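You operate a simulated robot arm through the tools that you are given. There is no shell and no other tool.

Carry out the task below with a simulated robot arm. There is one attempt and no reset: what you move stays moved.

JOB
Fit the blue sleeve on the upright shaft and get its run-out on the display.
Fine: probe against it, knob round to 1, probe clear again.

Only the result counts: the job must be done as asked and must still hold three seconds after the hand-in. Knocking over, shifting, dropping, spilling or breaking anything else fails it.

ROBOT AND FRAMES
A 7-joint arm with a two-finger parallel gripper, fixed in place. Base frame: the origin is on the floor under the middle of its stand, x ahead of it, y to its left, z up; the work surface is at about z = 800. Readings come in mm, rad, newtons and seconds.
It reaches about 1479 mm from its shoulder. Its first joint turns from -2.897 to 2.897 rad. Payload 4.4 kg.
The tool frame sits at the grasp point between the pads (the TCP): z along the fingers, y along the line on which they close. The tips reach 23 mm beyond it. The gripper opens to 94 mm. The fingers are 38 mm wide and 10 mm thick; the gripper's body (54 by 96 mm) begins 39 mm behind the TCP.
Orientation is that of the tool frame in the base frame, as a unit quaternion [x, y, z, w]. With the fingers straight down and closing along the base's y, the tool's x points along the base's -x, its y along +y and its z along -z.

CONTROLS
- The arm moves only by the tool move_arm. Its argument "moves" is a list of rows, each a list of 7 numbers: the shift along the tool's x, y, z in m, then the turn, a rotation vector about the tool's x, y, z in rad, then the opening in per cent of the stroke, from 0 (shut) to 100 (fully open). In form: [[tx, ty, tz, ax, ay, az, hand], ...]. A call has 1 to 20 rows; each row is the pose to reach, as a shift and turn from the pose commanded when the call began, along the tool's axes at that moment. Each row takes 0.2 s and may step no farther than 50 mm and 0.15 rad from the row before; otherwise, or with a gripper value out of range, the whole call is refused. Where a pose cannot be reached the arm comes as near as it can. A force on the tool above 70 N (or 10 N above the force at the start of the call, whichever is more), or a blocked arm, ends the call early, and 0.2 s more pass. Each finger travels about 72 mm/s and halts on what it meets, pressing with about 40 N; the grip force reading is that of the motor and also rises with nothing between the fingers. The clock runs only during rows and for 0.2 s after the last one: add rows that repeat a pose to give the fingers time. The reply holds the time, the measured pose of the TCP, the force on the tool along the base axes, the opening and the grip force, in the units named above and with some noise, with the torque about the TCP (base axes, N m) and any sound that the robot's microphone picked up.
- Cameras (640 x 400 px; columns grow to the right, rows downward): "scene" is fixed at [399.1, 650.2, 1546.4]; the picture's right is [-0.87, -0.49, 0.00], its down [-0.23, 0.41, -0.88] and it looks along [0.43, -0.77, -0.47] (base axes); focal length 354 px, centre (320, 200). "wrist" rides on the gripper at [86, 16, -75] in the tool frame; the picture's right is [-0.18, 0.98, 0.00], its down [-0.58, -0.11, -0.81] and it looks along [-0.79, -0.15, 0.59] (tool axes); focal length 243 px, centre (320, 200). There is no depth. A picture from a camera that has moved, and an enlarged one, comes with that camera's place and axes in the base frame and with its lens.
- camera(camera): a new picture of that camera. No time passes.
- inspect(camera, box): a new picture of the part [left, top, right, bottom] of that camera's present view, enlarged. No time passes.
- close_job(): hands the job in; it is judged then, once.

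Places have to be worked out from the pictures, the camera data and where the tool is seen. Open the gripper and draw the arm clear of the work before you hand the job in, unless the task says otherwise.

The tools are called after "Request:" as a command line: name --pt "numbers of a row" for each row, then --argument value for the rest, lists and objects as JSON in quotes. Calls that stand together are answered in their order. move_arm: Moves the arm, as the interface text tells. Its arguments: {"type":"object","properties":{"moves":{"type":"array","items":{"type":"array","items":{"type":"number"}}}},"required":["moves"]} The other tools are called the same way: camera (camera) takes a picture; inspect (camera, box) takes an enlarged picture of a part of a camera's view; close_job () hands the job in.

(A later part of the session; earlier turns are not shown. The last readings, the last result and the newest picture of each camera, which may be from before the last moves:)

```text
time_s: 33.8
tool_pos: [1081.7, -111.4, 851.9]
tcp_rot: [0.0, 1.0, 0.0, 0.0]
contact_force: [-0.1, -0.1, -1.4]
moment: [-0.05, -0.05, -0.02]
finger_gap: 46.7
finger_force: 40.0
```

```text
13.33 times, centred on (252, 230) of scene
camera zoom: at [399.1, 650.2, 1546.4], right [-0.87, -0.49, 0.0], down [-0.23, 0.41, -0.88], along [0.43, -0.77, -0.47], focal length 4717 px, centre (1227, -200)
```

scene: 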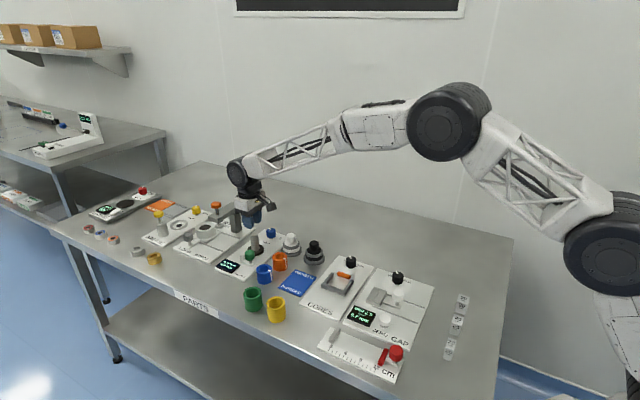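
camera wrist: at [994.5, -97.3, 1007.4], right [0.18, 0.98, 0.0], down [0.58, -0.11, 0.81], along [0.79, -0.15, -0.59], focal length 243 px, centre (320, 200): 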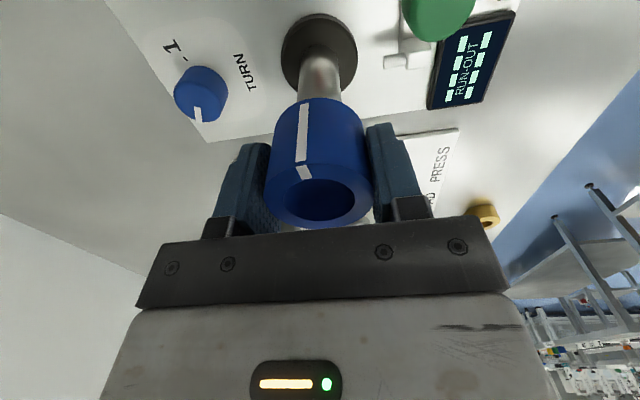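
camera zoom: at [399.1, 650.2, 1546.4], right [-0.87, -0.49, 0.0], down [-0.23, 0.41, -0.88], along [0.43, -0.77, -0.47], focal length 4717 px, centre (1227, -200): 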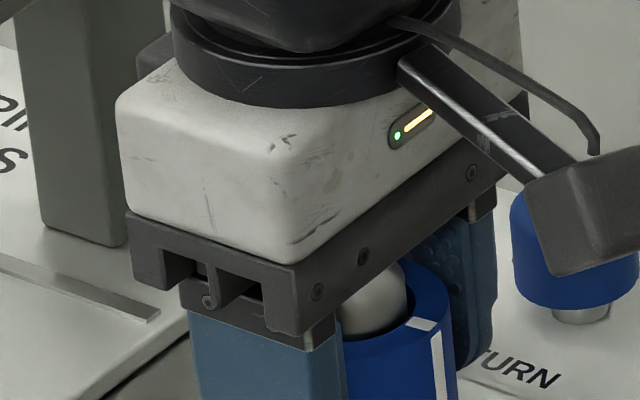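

Still no contact. A few more 1 mm steps, with room left between fingertips and disk.

Request:
move_arm --pt "0 0 0.001 0 0 0 0" --pt "0 0 0.002 0 0 0 0" --pt "0 0 0.003 0 0 0 0"

Request:
inspect --camera "wrist" --box '[240, 60, 400, 160]'

```text
time_s: 34.6
tool_pos: [1081.1, -112.6, 850.9]
tcp_rot: [0.0, 1.0, 0.001, 0.0]
contact_force: [-0.7, -0.2, -0.6]
moment: [0.02, 0.01, -0.03]
finger_gap: 46.6
finger_force: 39.7
```

```text
4.00 times, centred on (320, 110) of wrist
camera zoom: at [994.2, -97.5, 924.1], right [0.18, 0.98, 0.0], down [0.58, -0.11, 0.81], along [0.79, -0.15, -0.59], focal length 970 px, centre (320, 560)
```

zoom: 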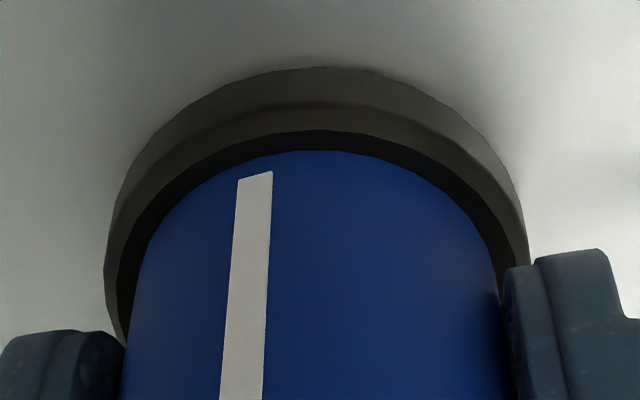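

A thin shadow gap remains between sleeve and disk, about 2 mm. Continue down a little more.

Request:
move_arm --pt "0 0 0.001 0 0 0 0" --pt "0 0 0.002 0 0 0 0"

Request:
inspect --camera "wrist" --box '[240, 60, 400, 160]'

```text
time_s: 35.2
tool_pos: [1080.5, -112.4, 850.0]
tcp_rot: [0.0, 1.0, -0.001, 0.0]
contact_force: [-10.5, 1.3, 16.6]
moment: [0.1, 0.42, 0.0]
finger_gap: 46.9
finger_force: 39.7
```

```text
4.00 times, centred on (320, 110) of wrist
camera zoom: at [994.1, -97.4, 923.8], right [0.18, 0.98, 0.0], down [0.58, -0.11, 0.81], along [0.79, -0.15, -0.59], focal length 970 px, centre (320, 560)
```

zoom: 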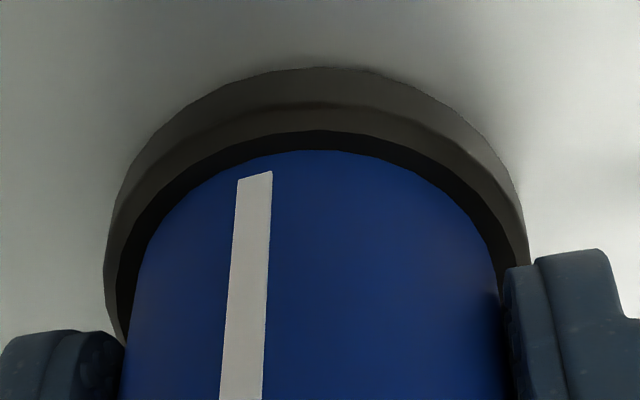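

Contact: about 17 N upward and the sleeve no longer goes down, so it is seated on the disk. I'll ease off the pressure by 1.5 mm and open the fingers modestly.

Request:
move_arm --pt "0 0 -0.001 0 0 0 0" --pt "0 0 -0.001 0 0 0 40" --pt "0 0 -0.001 0 0 0 55" --pt "0 0 -0.001 0 0 0 64" --pt "0 0 -0.001 0 0 0 64"

Request:
inspect --camera "wrist" --box '[160, 60, 480, 260]'

```text
time_s: 36.4
tool_pos: [1081.5, -112.6, 846.6]
tcp_rot: [0.0, 1.0, 0.0, 0.0]
contact_force: [0.0, -0.7, 0.0]
moment: [-0.02, -0.03, -0.01]
finger_gap: 60.2
finger_force: 0.1
```

```text
2.00 times, centred on (320, 160) of wrist
camera zoom: at [994.0, -97.4, 922.9], right [0.18, 0.98, 0.0], down [0.58, -0.11, 0.81], along [0.79, -0.15, -0.59], focal length 485 px, centre (320, 280)
```

zoom: 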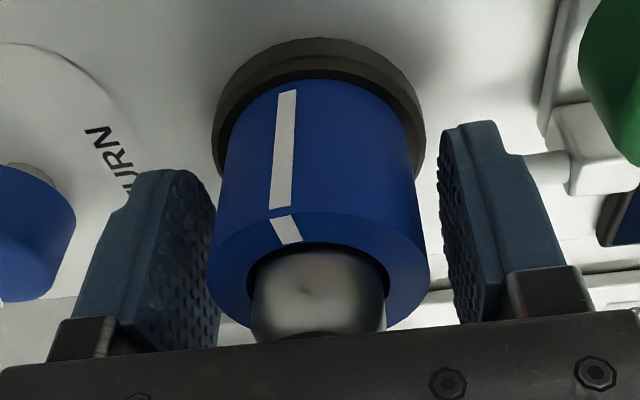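

The fingers are clear of the sleeve on both sides. I'll go straight up and look at the fit.

Request:
move_arm --pt "0 0 -0.01 0 0 0 64" --pt "0 0 -0.025 0 0 0 64" --pt "0 0 -0.045 0 0 0 64" --pt "0 0 -0.07 0 0 0 64" --pt "0 0 -0.1 0 0 0 64" --pt "0 0 -0.12 0 0 0 64" --pt "0 0 -0.12 0 0 0 64"

Request:
camera --camera "wrist"

Request:
inspect --camera "scene" --box '[212, 210, 308, 270]'

Request:
inspect --camera "wrist" --box '[240, 0, 480, 150]'

```text
time_s: 38.0
tool_pos: [1082.2, -112.5, 967.9]
tcp_rot: [0.0, 1.0, 0.0, -0.001]
contact_force: [0.2, 0.1, 0.6]
moment: [0.03, -0.06, 0.0]
finger_gap: 60.4
finger_force: 0.0
```

```text
taken
camera wrist: at [994.6, -98.3, 1042.8], right [0.18, 0.98, 0.0], down [0.58, -0.11, 0.81], along [0.79, -0.15, -0.59], focal length 243 px, centre (320, 200)
```

wrist: 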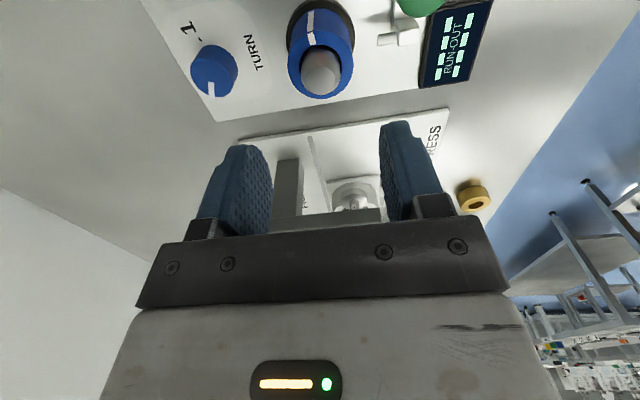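

```text
6.67 times, centred on (260, 240) of scene
camera zoom: at [399.1, 650.2, 1546.4], right [-0.87, -0.49, 0.0], down [-0.23, 0.41, -0.88], along [0.43, -0.77, -0.47], focal length 2358 px, centre (720, -67)
```

zoom: 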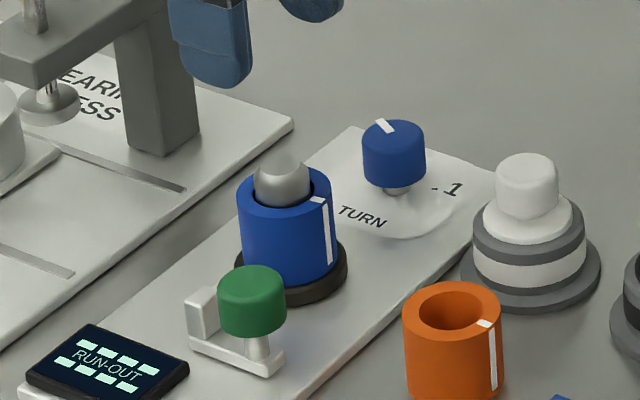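

```text
2.67 times, centred on (360, 75) of wrist
camera zoom: at [994.6, -98.3, 1042.8], right [0.18, 0.98, 0.0], down [0.58, -0.11, 0.81], along [0.79, -0.15, -0.59], focal length 647 px, centre (213, 533)
```

zoom: 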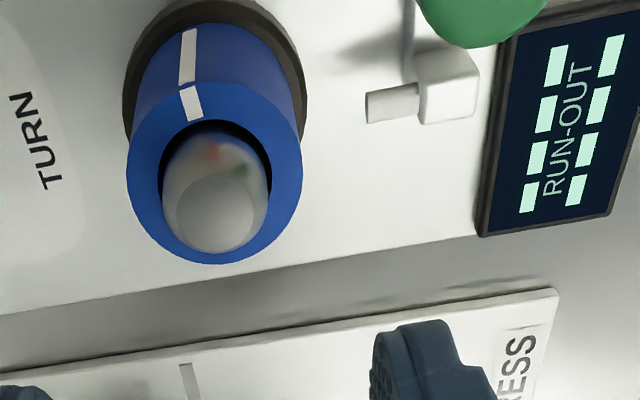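

The sleeve sits flush on the disk around the shaft. The probe is a pin pointing at the sleeve along -y with about 20 mm to travel; now I'll hover over its green knob to measure it.

Request:
move_arm --pt "0.015 0.023 0.0 0 0 0 64" --pt "0.03 0.046 0.01 0 0 0 64" --pt "0.044 0.068 0.02 0 0 0 64" --pt "0.044 0.068 0.02 0 0 0 64"

Request:
inspect --camera "wrist" --box '[240, 0, 400, 100]'

Request:
camera --camera "wrist"

```text
time_s: 39.0
tool_pos: [1037.5, -45.7, 948.5]
tcp_rot: [0.001, 1.0, 0.0, 0.0]
contact_force: [-0.1, -1.4, -0.3]
moment: [0.0, -0.04, 0.0]
finger_gap: 60.4
finger_force: 0.1
```

```text
4.00 times, centred on (320, 50) of wrist
camera zoom: at [950.7, -29.9, 1022.8], right [0.18, 0.98, 0.0], down [0.58, -0.11, 0.81], along [0.79, -0.15, -0.59], focal length 970 px, centre (320, 800)
```

zoom: 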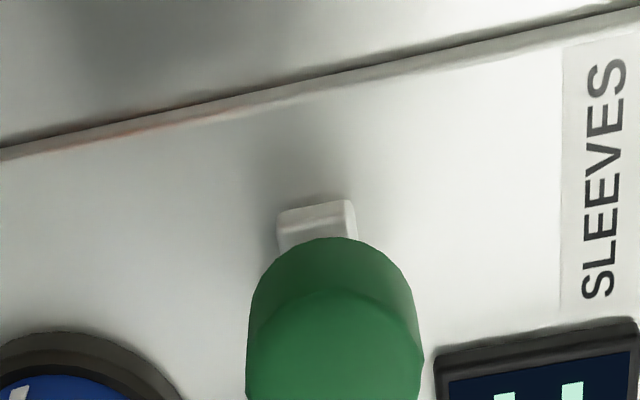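

```text
taken
camera wrist: at [950.7, -29.9, 1022.8], right [0.18, 0.98, 0.0], down [0.58, -0.11, 0.81], along [0.79, -0.15, -0.59], focal length 243 px, centre (320, 200)
```

wrist: 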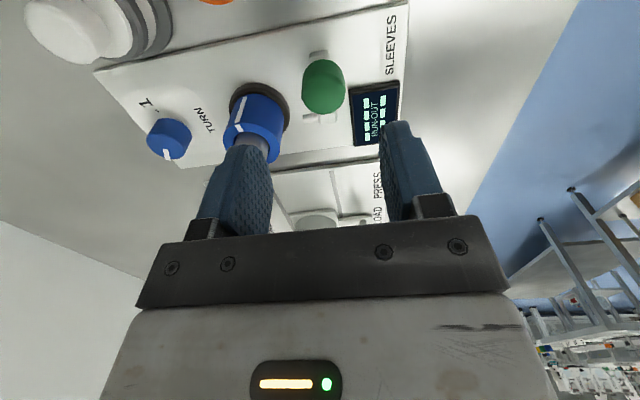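

Request:
inspect --camera "wrist" --box '[260, 40, 420, 140]'

```text
4.00 times, centred on (340, 90) of wrist
camera zoom: at [950.7, -29.9, 1022.8], right [0.18, 0.98, 0.0], down [0.58, -0.11, 0.81], along [0.79, -0.15, -0.59], focal length 970 px, centre (240, 640)
```

zoom: 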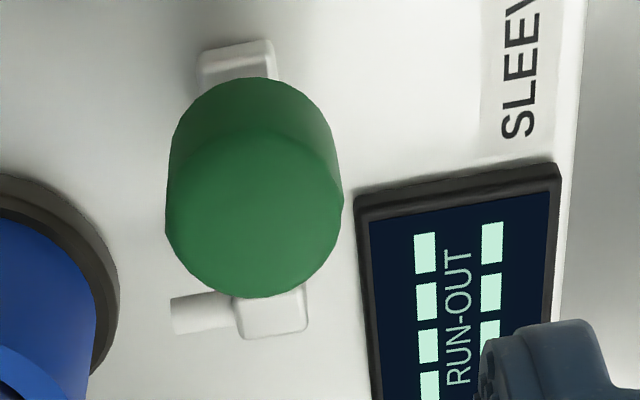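

Green knob measured at about (1047, -45), 33 mm diameter, z 837–856. I'll descend with the fingers on its ±y sides, the hand offset 10 mm towards the robot so the finger will stay clear of the sleeve later.

Request:
move_arm --pt "0 0.0007 0.025 0 0 0 60" --pt "0 0.0007 0.05 0 0 0 55" --pt "0 0.0007 0.07 0 0 0 50" --pt "0 0.0007 0.087 0 0 0 50" --pt "0 0.0007 0.087 0 0 0 50"

Request:
camera --camera "wrist"

Request:
inspect --camera "scene" --box '[212, 210, 308, 270]'

```text
time_s: 40.2
tool_pos: [1037.8, -43.2, 860.3]
tcp_rot: [0.0, 1.0, 0.0, 0.0]
contact_force: [-0.3, -0.4, -0.7]
moment: [0.03, 0.0, 0.0]
finger_gap: 47.1
finger_force: 0.0
```

```text
taken
camera wrist: at [950.8, -28.7, 935.8], right [0.18, 0.98, 0.0], down [0.58, -0.11, 0.81], along [0.79, -0.15, -0.59], focal length 243 px, centre (320, 200)
```

wrist: 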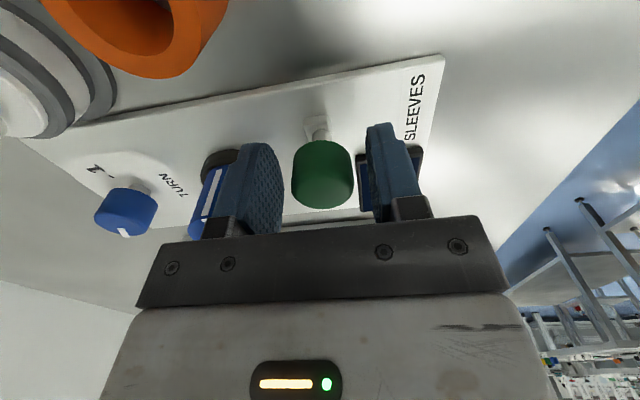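

```text
6.67 times, centred on (260, 240) of scene
camera zoom: at [399.1, 650.2, 1546.4], right [-0.87, -0.49, 0.0], down [-0.23, 0.41, -0.88], along [0.43, -0.77, -0.47], focal length 2358 px, centre (720, -67)
```

zoom: 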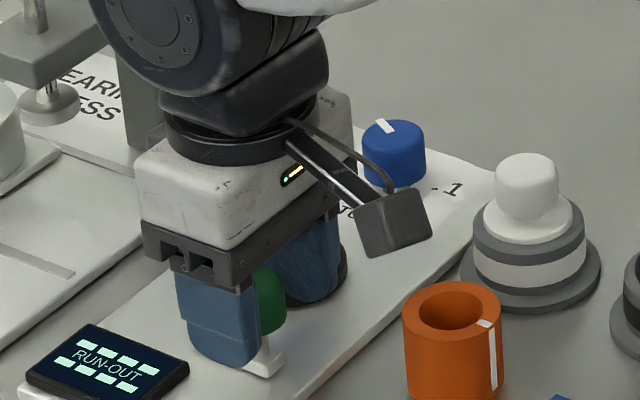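

The fingers straddle the green knob. I'll close to a loose cage (about 35 mm) and then push it towards -y in small steps, watching the lateral force.

Request:
move_arm --pt "0 0 0 0 0 0 40" --pt "0 0 0 0 0 0 37" --pt "0 0 0 0 0 0 37" --pt "0 -0.001 0 0 0 0 37" --pt "0 -0.002 0 0 0 0 37" --pt "0 -0.003 0 0 0 0 37" --pt "0 -0.004 0 0 0 0 37" --pt "0 -0.005 0 0 0 0 37"

Request:
inspect --camera "wrist" --box '[200, 80, 440, 230]'

Request:
inspect --camera "scene" --box '[212, 210, 308, 270]'

```text
time_s: 42.0
tool_pos: [1036.9, -48.7, 861.2]
tcp_rot: [0.0, 1.0, 0.0, -0.001]
contact_force: [0.1, 1.2, 1.0]
moment: [0.0, 0.01, 0.03]
finger_gap: 35.4
finger_force: 0.3
```

```text
2.67 times, centred on (320, 155) of wrist
camera zoom: at [950.4, -33.5, 936.2], right [0.18, 0.98, 0.0], down [0.58, -0.11, 0.81], along [0.79, -0.15, -0.59], focal length 647 px, centre (320, 320)
```

zoom: 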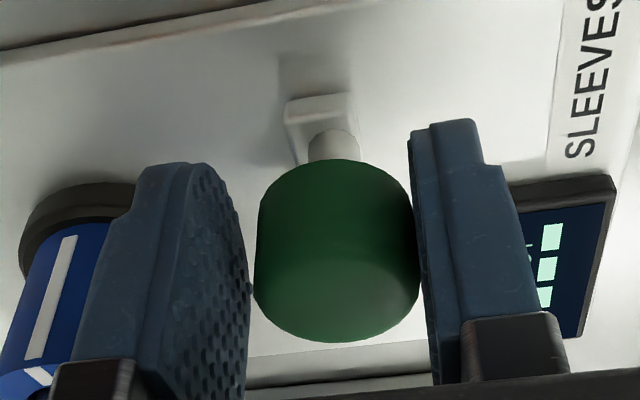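

```text
6.67 times, centred on (260, 240) of scene
camera zoom: at [399.1, 650.2, 1546.4], right [-0.87, -0.49, 0.0], down [-0.23, 0.41, -0.88], along [0.43, -0.77, -0.47], focal length 2358 px, centre (720, -67)
```

zoom: 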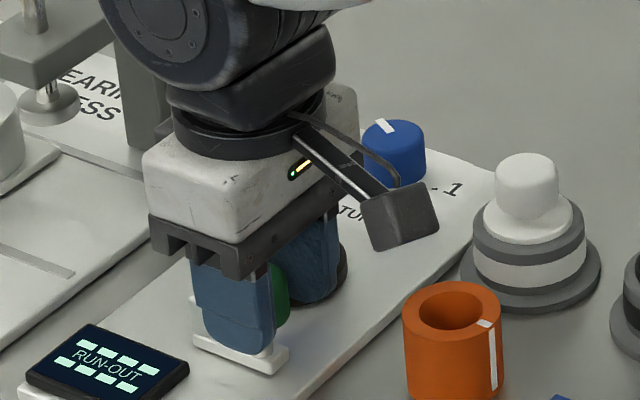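

The knob slides easily along -y (about 1 N). I'll push on most of the remaining way.

Request:
move_arm --pt "0 -0.0015 0 0 0 0 37" --pt "0 -0.003 0 0 0 0 37" --pt "0 -0.0045 0 0 0 0 37" --pt "0 -0.006 0 0 0 0 37" --pt "0 -0.0075 0 0 0 0 37" --pt "0 -0.009 0 0 0 0 37" --pt "0 -0.0105 0 0 0 0 37" --pt "0 -0.012 0 0 0 0 37"

Request:
inspect --camera "wrist" --box '[200, 80, 440, 230]'

Request:
inspect --camera "scene" --box '[212, 210, 308, 270]'

```text
time_s: 43.8
tool_pos: [1036.8, -60.5, 860.8]
tcp_rot: [0.001, 1.0, -0.001, -0.001]
contact_force: [0.1, 1.1, -0.6]
moment: [0.02, 0.01, 0.01]
finger_gap: 35.3
finger_force: 1.0
```

```text
2.67 times, centred on (320, 155) of wrist
camera zoom: at [950.1, -45.4, 936.4], right [0.18, 0.98, 0.0], down [0.58, -0.11, 0.81], along [0.79, -0.15, -0.59], focal length 647 px, centre (320, 320)
```

zoom: 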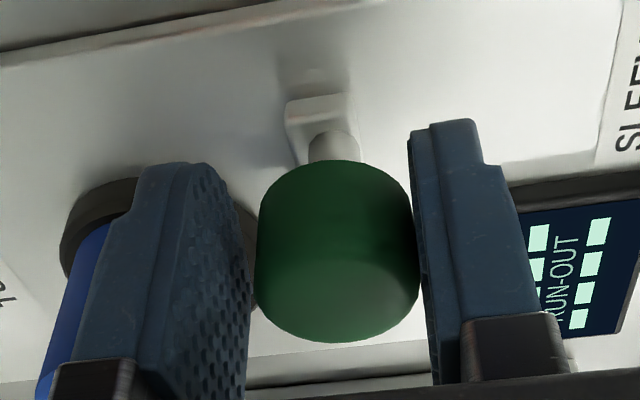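

```text
6.67 times, centred on (260, 240) of scene
camera zoom: at [399.1, 650.2, 1546.4], right [-0.87, -0.49, 0.0], down [-0.23, 0.41, -0.88], along [0.43, -0.77, -0.47], focal length 2358 px, centre (720, -67)
```

zoom: 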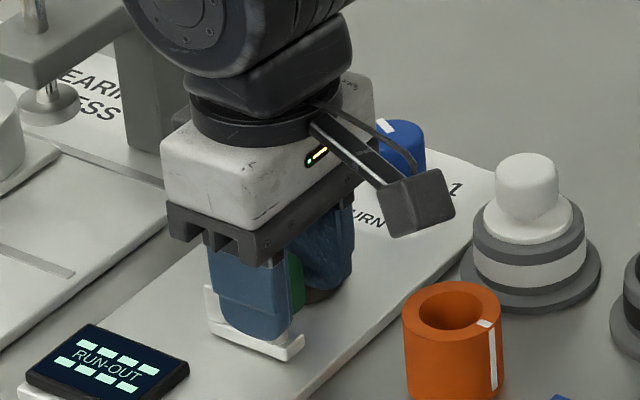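

Still only friction force. The pin should be about 5 mm from the sleeve, so I'll go on in short bursts.

Request:
move_arm --pt "0 -0.001 0 0 0 0 37" --pt "0 -0.002 0 0 0 0 37" --pt "0 -0.003 0 0 0 0 37" --pt "0 -0.004 0 0 0 0 37"

Request:
move_arm --pt "0 -0.0007 0 0 0 0 37" --pt "0 -0.0014 0 0 0 0 37"

Request:
inspect --camera "wrist" --box '[200, 80, 440, 230]'

Request:
inspect --camera "scene" --box '[212, 210, 308, 270]'

```text
time_s: 44.8
tool_pos: [1036.9, -64.5, 861.1]
tcp_rot: [0.0, 1.0, 0.0, -0.001]
contact_force: [-0.4, 1.8, -0.5]
moment: [0.0, 0.0, 0.04]
finger_gap: 35.5
finger_force: 0.6
```

```text
time_s: 45.4
tool_pos: [1037.4, -66.1, 862.4]
tcp_rot: [-0.001, 1.0, 0.0, 0.0]
contact_force: [0.4, 3.0, -0.3]
moment: [-0.01, 0.02, 0.02]
finger_gap: 36.0
finger_force: 1.1
```

```text
2.67 times, centred on (320, 155) of wrist
camera zoom: at [950.3, -51.0, 936.3], right [0.18, 0.98, 0.0], down [0.58, -0.11, 0.81], along [0.79, -0.15, -0.59], focal length 647 px, centre (320, 320)
```

zoom: 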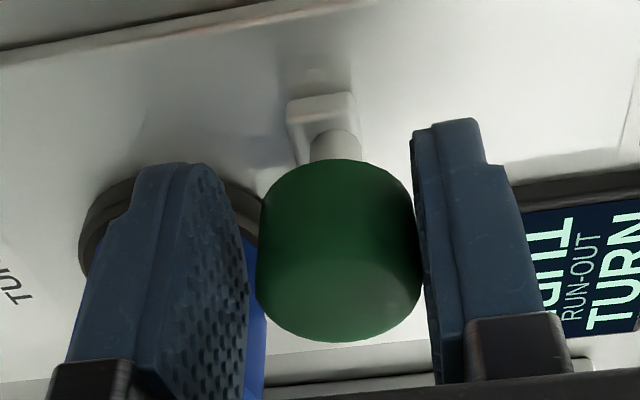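

```text
6.67 times, centred on (260, 240) of scene
camera zoom: at [399.1, 650.2, 1546.4], right [-0.87, -0.49, 0.0], down [-0.23, 0.41, -0.88], along [0.43, -0.77, -0.47], focal length 2358 px, centre (720, -67)
```

zoom: 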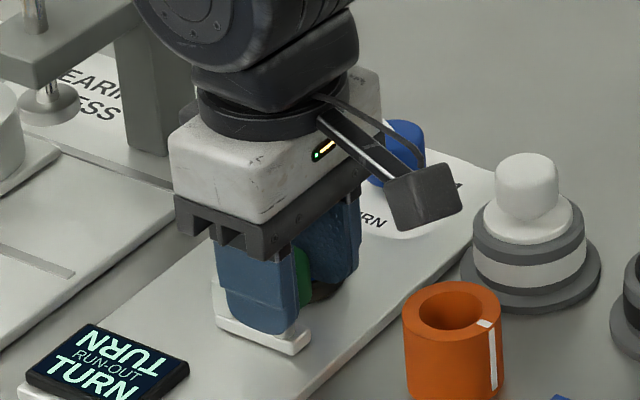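

The display switched to "TURN" and the force rose to 3 N, so the pin is against the sleeve. I'll open just a little and lift straight off the green knob.

Request:
move_arm --pt "0 0 0 0 0 0 42" --pt "0 0 0 0 0 0 43" --pt "0 0 -0.005 0 0 0 43" --pt "0 0 -0.02 0 0 0 43" --pt "0 0 -0.045 0 0 0 43" --pt "0 0 -0.08 0 0 0 43" --pt "0 0 -0.1 0 0 0 50" --pt "0 0 -0.1 0 0 0 50"

Request:
inspect --camera "scene" --box '[212, 210, 308, 270]'

Request:
camera --camera "wrist"

```text
time_s: 47.2
tool_pos: [1037.5, -65.5, 961.5]
tcp_rot: [0.001, 1.0, -0.001, 0.0]
contact_force: [-0.2, 0.3, 0.0]
moment: [0.01, -0.03, 0.0]
finger_gap: 47.0
finger_force: 0.1
```

```text
6.67 times, centred on (260, 240) of scene
camera zoom: at [399.1, 650.2, 1546.4], right [-0.87, -0.49, 0.0], down [-0.23, 0.41, -0.88], along [0.43, -0.77, -0.47], focal length 2358 px, centre (720, -67)
```

zoom: 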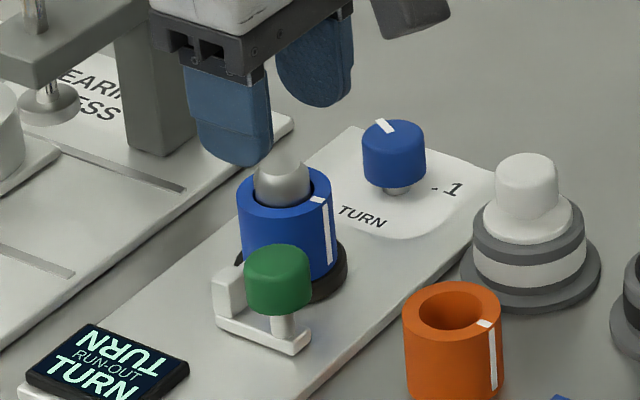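

```text
taken
camera wrist: at [949.9, -50.6, 1036.4], right [0.18, 0.98, 0.0], down [0.58, -0.11, 0.81], along [0.79, -0.15, -0.59], focal length 243 px, centre (320, 200)
```

wrist: 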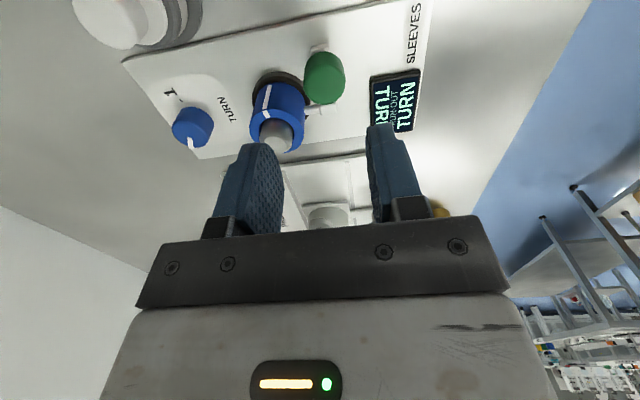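

The probe stays in contact and the display still says TURN. Now I'll hover over the blue TURN knob to measure it and its pointer.

Request:
move_arm --pt "-0.01 -0.035 0 0 0 0 60" --pt "-0.02 -0.07 0 0 0 0 60" --pt "-0.03 -0.105 0 0 0 0 60" --pt "-0.038 -0.137 0.005 0 0 0 60" --pt "-0.038 -0.137 0.005 0 0 0 60"

Request:
inspect --camera "wrist" --box '[240, 0, 400, 100]'

Request:
camera --camera "wrist"

```text
time_s: 48.4
tool_pos: [1074.0, -203.8, 956.1]
tcp_rot: [0.0, 1.0, 0.0, 0.0]
contact_force: [-0.1, 0.4, -0.3]
moment: [0.01, 0.0, -0.02]
finger_gap: 56.7
finger_force: 0.2
```

```text
4.00 times, centred on (320, 50) of wrist
camera zoom: at [987.1, -188.9, 1030.9], right [0.18, 0.98, 0.0], down [0.58, -0.11, 0.81], along [0.79, -0.15, -0.59], focal length 970 px, centre (320, 800)
```

zoom: 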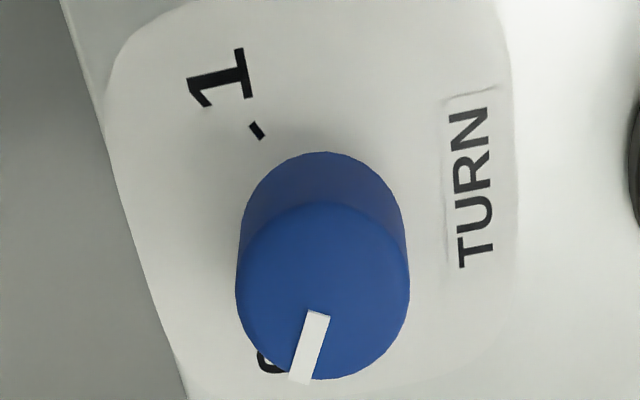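

```text
taken
camera wrist: at [987.1, -188.9, 1030.9], right [0.18, 0.98, 0.0], down [0.58, -0.11, 0.81], along [0.79, -0.15, -0.59], focal length 243 px, centre (320, 200)
```

wrist: 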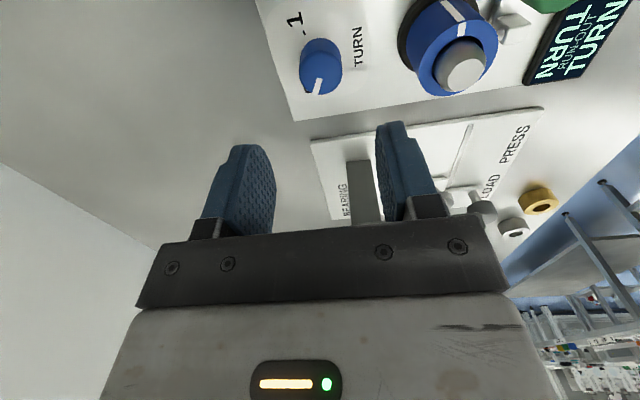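

A "0" is just visible behind the knob at the pointer, and "1" lies about 125° clockwise (seen from above) through the -y side. I'll centre on the knob at about (1076.6, -204.9) and pre-turn the hand about 62° counter-clockwise, still at hover height.

Request:
move_arm --pt "-0.001 0 0 0 0 -0.14 60" --pt "-0.002 0 0 0 0 -0.28 60" --pt "-0.003 0 0 0 0 -0.42 60" --pt "-0.0035 0 0 0 0 -0.56 60" --pt "-0.0035 0 0 0 0 -0.7 60" --pt "-0.0035 0 0 0 0 -0.84 60" --pt "-0.0035 0 0 0 0 -0.98 60" --pt "-0.0035 0 0 0 0 -1.1 60" --pt "-0.0035 0 0 0 0 -1.1 60"

Request:
camera --camera "wrist"

Request:
inspect --camera "wrist" --box '[240, 0, 400, 100]'

Request:
inspect --camera "scene" --box '[196, 190, 324, 270]'

```text
time_s: 50.4
tool_pos: [1080.2, -203.5, 956.6]
tcp_rot: [-0.523, 0.852, 0.0, -0.001]
contact_force: [0.2, 1.3, -0.7]
moment: [0.01, -0.01, -0.02]
finger_gap: 56.5
finger_force: 0.0
```

```text
taken
camera wrist: at [1024.7, -273.9, 1031.2], right [-0.79, 0.61, 0.0], down [0.36, 0.47, 0.81], along [0.49, 0.64, -0.59], focal length 243 px, centre (320, 200)
```

wrist: 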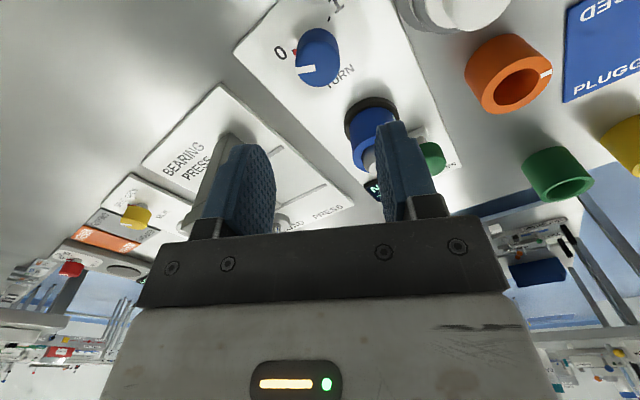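

```text
4.00 times, centred on (320, 50) of wrist
camera zoom: at [1024.7, -273.9, 1031.2], right [-0.79, 0.61, 0.0], down [0.36, 0.47, 0.81], along [0.49, 0.64, -0.59], focal length 970 px, centre (320, 800)
```

zoom: 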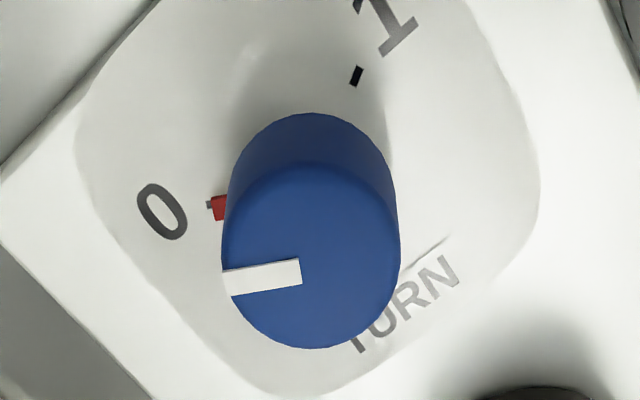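

```text
5.00 times, centred on (260, 230) of scene
camera zoom: at [399.1, 650.2, 1546.4], right [-0.87, -0.49, 0.0], down [-0.23, 0.41, -0.88], along [0.43, -0.77, -0.47], focal length 1769 px, centre (620, 50)
```

zoom: 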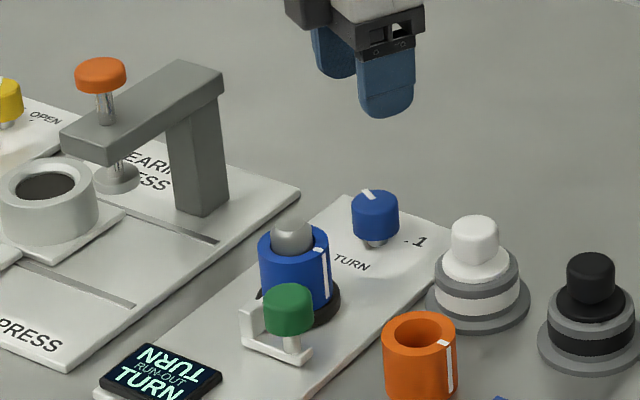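

From this side "0", "1", their ticks and the pointer are clear: the knob centre triangulates to (1079.4, -205.4), top z≈841, with 0 at about -29.5° and 1 at about -151.5°. I'll descend around it with open fingers.

Request:
move_arm --pt "0.0002 -0.0018 0.02 0 0 0 60" --pt "0.0002 -0.0018 0.045 0 0 0 60" --pt "0.0002 -0.0018 0.07 0 0 0 60" --pt "0.0002 -0.0018 0.09 0 0 0 60" --pt "0.0002 -0.0018 0.105 0 0 0 60" --pt "0.0002 -0.0018 0.107 0 0 0 60"

Request:
camera --camera "wrist"

Request:
inspect --camera "wrist" --box '[200, 80, 440, 230]'

```text
time_s: 51.8
tool_pos: [1081.2, -205.6, 847.9]
tcp_rot: [-0.522, 0.853, 0.0, -0.001]
contact_force: [1.0, -0.4, 0.2]
moment: [0.01, -0.03, 0.01]
finger_gap: 56.6
finger_force: 0.1
```

```text
taken
camera wrist: at [1025.9, -275.2, 923.9], right [-0.79, 0.61, 0.0], down [0.36, 0.47, 0.81], along [0.49, 0.64, -0.59], focal length 243 px, centre (320, 200)
```

wrist: 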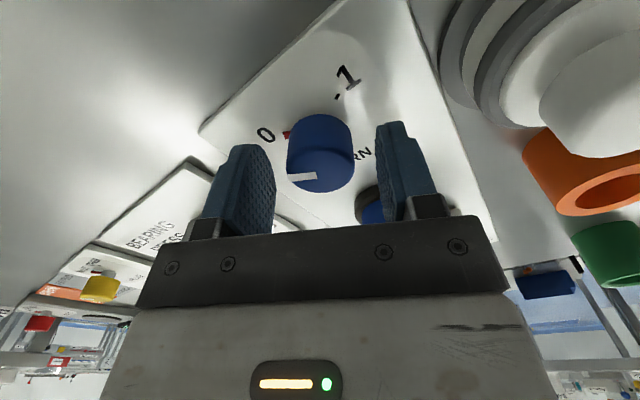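

```text
2.67 times, centred on (320, 155) of wrist
camera zoom: at [1025.9, -275.2, 923.9], right [-0.79, 0.61, 0.0], down [0.36, 0.47, 0.81], along [0.49, 0.64, -0.59], focal length 647 px, centre (320, 320)
```

zoom: 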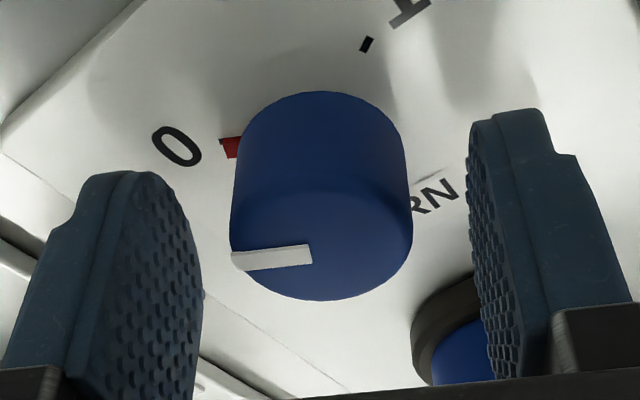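

The knob is centred between the fingers. I'll close on it.

Request:
move_arm --pt "0 0 0 0 0 0 45" --pt "0 0 0 0 0 0 35" --pt "0 0 0 0 0 0 25" --pt "0 0 0 0 0 0 20" --pt "0 0 0 0 0 0 20"

Request:
inspect --camera "wrist" --box '[200, 80, 440, 230]'

```text
time_s: 53.0
tool_pos: [1081.0, -204.3, 850.4]
tcp_rot: [-0.522, 0.853, 0.0, -0.001]
contact_force: [-15.5, 4.8, 1.8]
moment: [-0.23, -0.17, 0.0]
finger_gap: 33.9
finger_force: 45.1
```

```text
2.67 times, centred on (320, 155) of wrist
camera zoom: at [1025.7, -275.1, 924.1], right [-0.79, 0.61, 0.0], down [0.36, 0.47, 0.81], along [0.49, 0.64, -0.59], focal length 647 px, centre (320, 320)
```

zoom: 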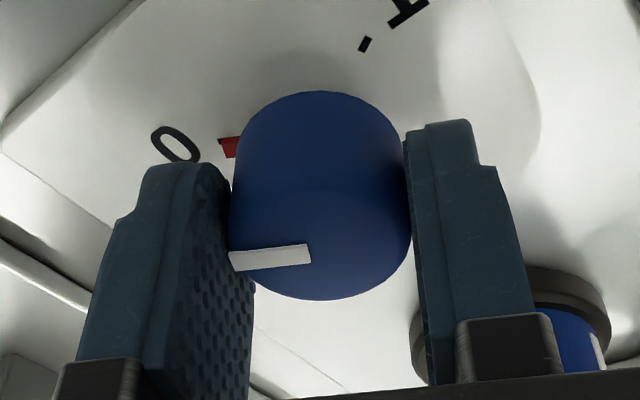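

Gripped at 33.9 mm, with about 16 N side load showing the hand is off by a fraction of a millimetre along its closing axis. I'll shift by 0.8 mm to relieve that.

Request:
move_arm --pt "0 0.0004 0 0 0 0 20" --pt "0 0.0008 0 0 0 0 20" --pt "0 0.0008 0 0 0 0 20"

```text
time_s: 53.8
tool_pos: [1080.5, -204.4, 848.5]
tcp_rot: [-0.523, 0.853, 0.0, -0.001]
contact_force: [18.2, -4.9, -9.7]
moment: [0.07, -0.04, 0.02]
finger_gap: 33.7
finger_force: 45.4
```

Overshot to the other side; half way back should balance it.

Request:
move_arm --pt "0 -0.0004 0 0 0 0 20" --pt "0 -0.0004 0 0 0 0 20"

```text
time_s: 54.4
tool_pos: [1080.4, -203.0, 849.7]
tcp_rot: [-0.522, 0.853, 0.0, 0.0]
contact_force: [11.1, -4.9, -8.9]
moment: [0.15, -0.8, 0.0]
finger_gap: 33.6
finger_force: 44.8
```

Side load is small enough. Now I'll turn clockwise (seen from above), first by 0.4 rad, and check that the knob follows.

Request:
move_arm --pt "0 0 0 0 0 0.08 20" --pt "0 0 0 0 0 0.16 20" --pt "0 0 0 0 0 0.24 20" --pt "0 0 0 0 0 0.32 20" --pt "0 0 0 0 0 0.4 20"

Request:
inspect --camera "wrist" --box '[200, 80, 440, 230]'

Request:
inspect --camera "scene" --box '[196, 190, 324, 270]'

```text
time_s: 55.6
tool_pos: [1080.6, -203.8, 849.4]
tcp_rot: [-0.342, 0.94, 0.0, 0.0]
contact_force: [14.5, -10.3, -9.5]
moment: [-0.32, -0.5, 0.0]
finger_gap: 33.8
finger_force: 45.0
```

```text
2.67 times, centred on (320, 155) of wrist
camera zoom: at [1002.8, -248.7, 924.1], right [-0.49, 0.87, 0.0], down [0.52, 0.29, 0.81], along [0.7, 0.4, -0.59], focal length 647 px, centre (320, 320)
```

zoom: 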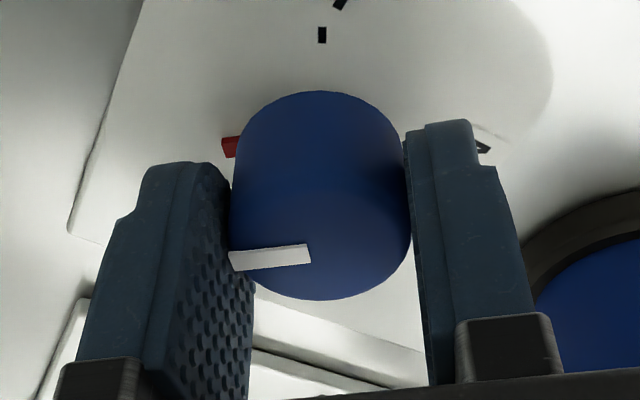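

```text
5.00 times, centred on (260, 230) of scene
camera zoom: at [399.1, 650.2, 1546.4], right [-0.87, -0.49, 0.0], down [-0.23, 0.41, -0.88], along [0.43, -0.77, -0.47], focal length 1769 px, centre (620, 50)
```

zoom: 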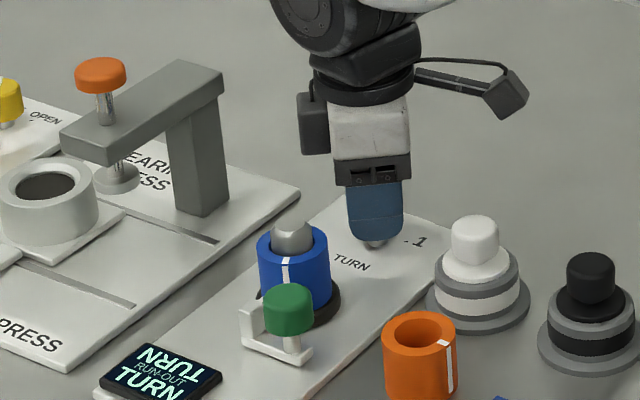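

The knob and its red pointer follow the hand, and the sleeve rotates with it. I'll continue turning by another 1.2 rad.

Request:
move_arm --pt "0 0 0 0 0 0.1 20" --pt "0 0 0 0 0 0.2 20" --pt "0 0 0 0 0 0.3 20" --pt "0 0 0 0 0 0.4 20" --pt "0 0 0 0 0 0.5 20" --pt "0 0 0 0 0 0.6 20" --pt "0 0 0 0 0 0.7 20" --pt "0 0 0 0 0 0.8 20" --pt "0 0 0 0 0 0.9 20" --pt "0 0 0 0 0 1.0 20" --pt "0 0 0 0 0 1.1 20" --pt "0 0 0 0 0 1.2 20"

Request:
inspect --camera "wrist" --box '[200, 80, 440, 230]'

Request:
inspect --camera "scene" --box '[196, 190, 324, 270]'

```text
time_s: 58.2
tool_pos: [1079.7, -204.5, 849.5]
tcp_rot: [0.249, 0.968, -0.001, 0.0]
contact_force: [16.5, -31.9, -10.5]
moment: [-0.03, -0.74, 0.05]
finger_gap: 33.9
finger_force: 45.8
```

```text
2.67 times, centred on (320, 155) of wrist
camera zoom: at [1011.4, -150.0, 924.1], right [0.63, 0.77, 0.0], down [0.46, -0.38, 0.81], along [0.62, -0.51, -0.59], focal length 647 px, centre (320, 320)
```

zoom: 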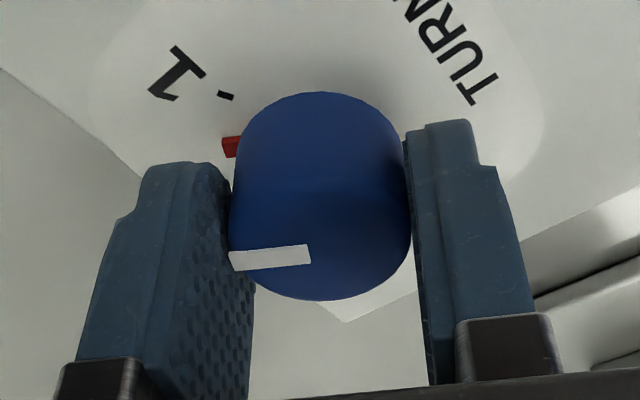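

```text
5.00 times, centred on (260, 230) of scene
camera zoom: at [399.1, 650.2, 1546.4], right [-0.87, -0.49, 0.0], down [-0.23, 0.41, -0.88], along [0.43, -0.77, -0.47], focal length 1769 px, centre (620, 50)
```

zoom: 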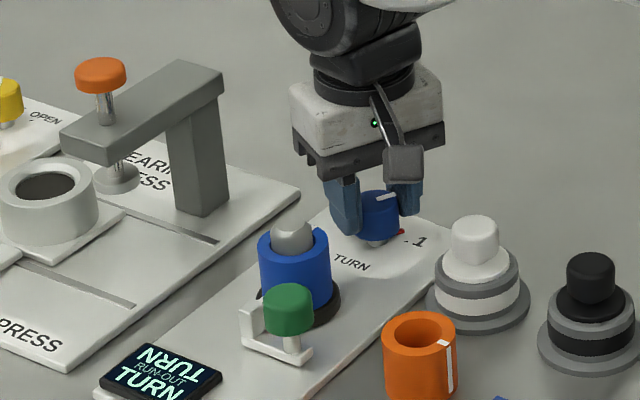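

About 1.6 rad done, with the red pointer approaching the "1" tick. I'll relieve the side load slightly and turn a further 0.4 rad.

Request:
move_arm --pt "-0.0004 -0.0003 0 0 0 0 20" --pt "-0.0007 -0.0005 0 0 0 0.05 20" --pt "-0.0008 -0.0005 0 0 0 0.12 20" --pt "-0.0008 -0.0005 0 0 0 0.2 20" --pt "-0.0008 -0.0005 0 0 0 0.28 20" --pt "-0.0008 -0.0005 0 0 0 0.36 20" --pt "-0.0008 -0.0005 0 0 0 0.42 20"

Request:
inspect --camera "wrist" --box '[200, 80, 440, 230]'

Request:
inspect --camera "scene" --box '[196, 190, 324, 270]'

```text
time_s: 59.8
tool_pos: [1080.4, -204.0, 849.7]
tcp_rot: [0.445, 0.896, 0.0, 0.0]
contact_force: [-37.6, -16.7, 6.6]
moment: [0.17, 0.01, 0.01]
finger_gap: 33.8
finger_force: 45.0
```

```text
2.67 times, centred on (320, 155) of wrist
camera zoom: at [1040.0, -127.2, 924.2], right [0.89, 0.45, 0.0], down [0.27, -0.53, 0.81], along [0.36, -0.72, -0.59], focal length 647 px, centre (320, 320)
```

zoom: 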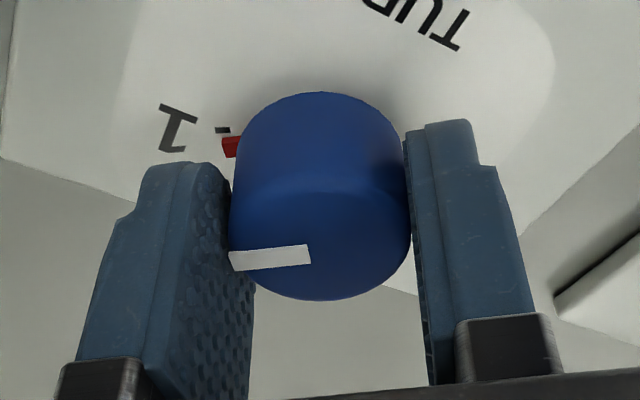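

```text
5.00 times, centred on (260, 230) of scene
camera zoom: at [399.1, 650.2, 1546.4], right [-0.87, -0.49, 0.0], down [-0.23, 0.41, -0.88], along [0.43, -0.77, -0.47], focal length 1769 px, centre (620, 50)
```

zoom: 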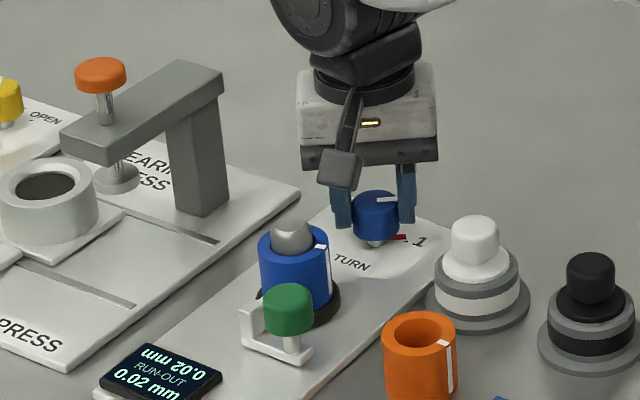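

The display now shows 0.02 mm. I'll zoom in to see how exactly the red pointer sits relative to the "1" tick.

Request:
inspect --camera "wrist" --box '[250, 110, 314, 150]'

Request:
inspect --camera "scene" --box '[256, 220, 304, 250]'

Request:
inspect --camera "scene" --box '[212, 250, 260, 280]'

```text
10.00 times, centred on (282, 130) of wrist
camera zoom: at [1040.0, -127.2, 924.2], right [0.89, 0.45, 0.0], down [0.27, -0.53, 0.81], along [0.36, -0.72, -0.59], focal length 2426 px, centre (700, 900)
```

zoom: 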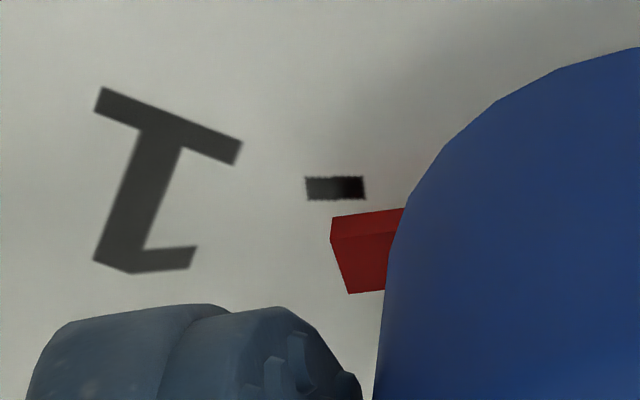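

```text
13.33 times, centred on (280, 235) of scene
camera zoom: at [399.1, 650.2, 1546.4], right [-0.87, -0.49, 0.0], down [-0.23, 0.41, -0.88], along [0.43, -0.77, -0.47], focal length 4717 px, centre (853, -267)
```

zoom: 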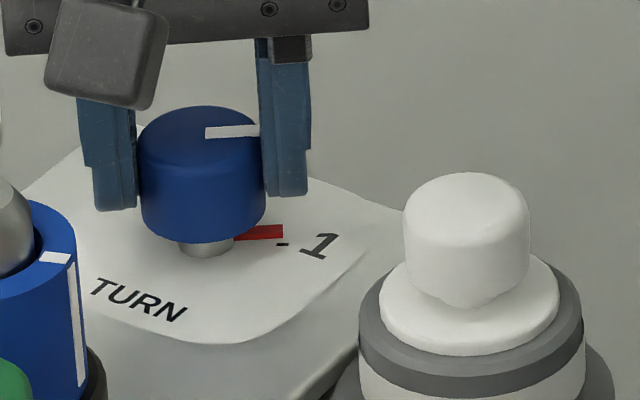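

```text
13.33 times, centred on (236, 265) of scene
camera zoom: at [399.1, 650.2, 1546.4], right [-0.87, -0.49, 0.0], down [-0.23, 0.41, -0.88], along [0.43, -0.77, -0.47], focal length 4717 px, centre (1440, -667)
```

zoom: 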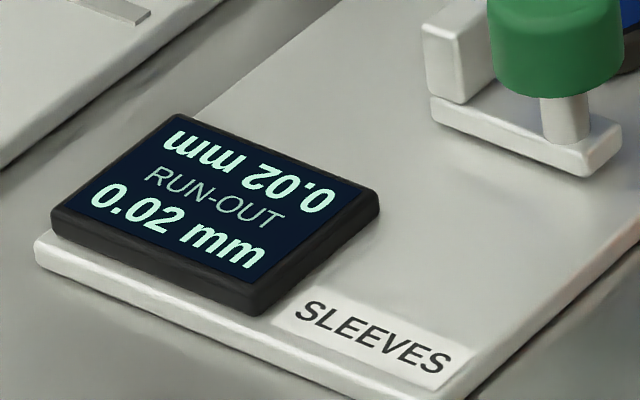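

Display reads 0.02 mm, and the pointer is still about 6–7° short of the "1" tick. I'll relieve the side load again and turn the last 0.12 rad gently.

Request:
move_arm --pt "0.0001 -0.0003 0 0 0 0.02 20" --pt "0.0001 -0.0005 0 0 0 0.05 20" --pt "0.0001 -0.0005 0 0 0 0.08 20" --pt "0.0001 -0.0005 0 0 0 0.1 20" --pt "0.0001 -0.0005 0 0 0 0.12 20"

Request:
inspect --camera "wrist" --box '[250, 110, 314, 150]'

Request:
inspect --camera "scene" --box '[256, 220, 304, 250]'

Request:
inspect --camera "scene" --box '[212, 220, 276, 280]'

```text
time_s: 61.0
tool_pos: [1080.7, -203.6, 849.6]
tcp_rot: [0.497, 0.868, 0.0, 0.0]
contact_force: [-17.1, -7.6, 1.2]
moment: [-0.38, 0.4, 0.0]
finger_gap: 33.5
finger_force: 45.3
```

```text
10.00 times, centred on (282, 130) of wrist
camera zoom: at [1049.5, -123.0, 924.1], right [0.94, 0.34, 0.0], down [0.2, -0.56, 0.81], along [0.27, -0.76, -0.59], focal length 2426 px, centre (700, 900)
```

zoom: 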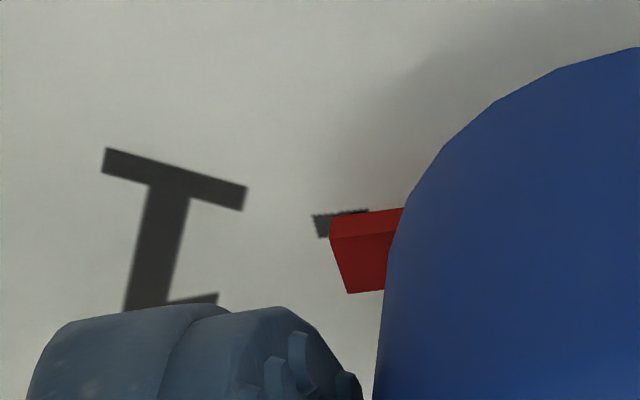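

```text
13.33 times, centred on (280, 235) of scene
camera zoom: at [399.1, 650.2, 1546.4], right [-0.87, -0.49, 0.0], down [-0.23, 0.41, -0.88], along [0.43, -0.77, -0.47], focal length 4717 px, centre (853, -267)
```

zoom: 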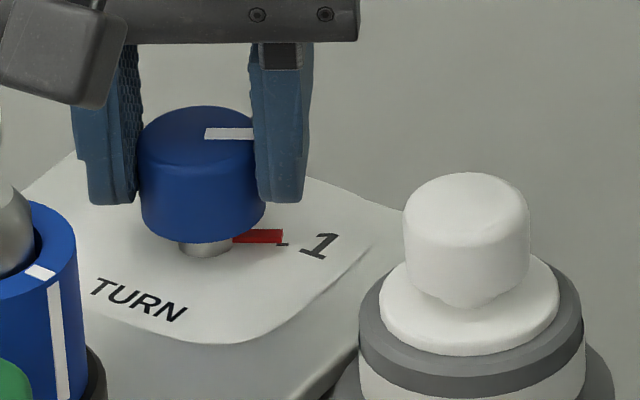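

```text
6.67 times, centred on (244, 250) of scene
camera zoom: at [399.1, 650.2, 1546.4], right [-0.87, -0.49, 0.0], down [-0.23, 0.41, -0.88], along [0.43, -0.77, -0.47], focal length 2358 px, centre (827, -133)
```

zoom: 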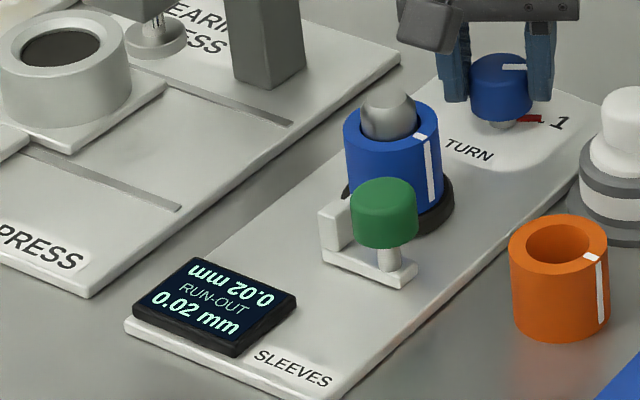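

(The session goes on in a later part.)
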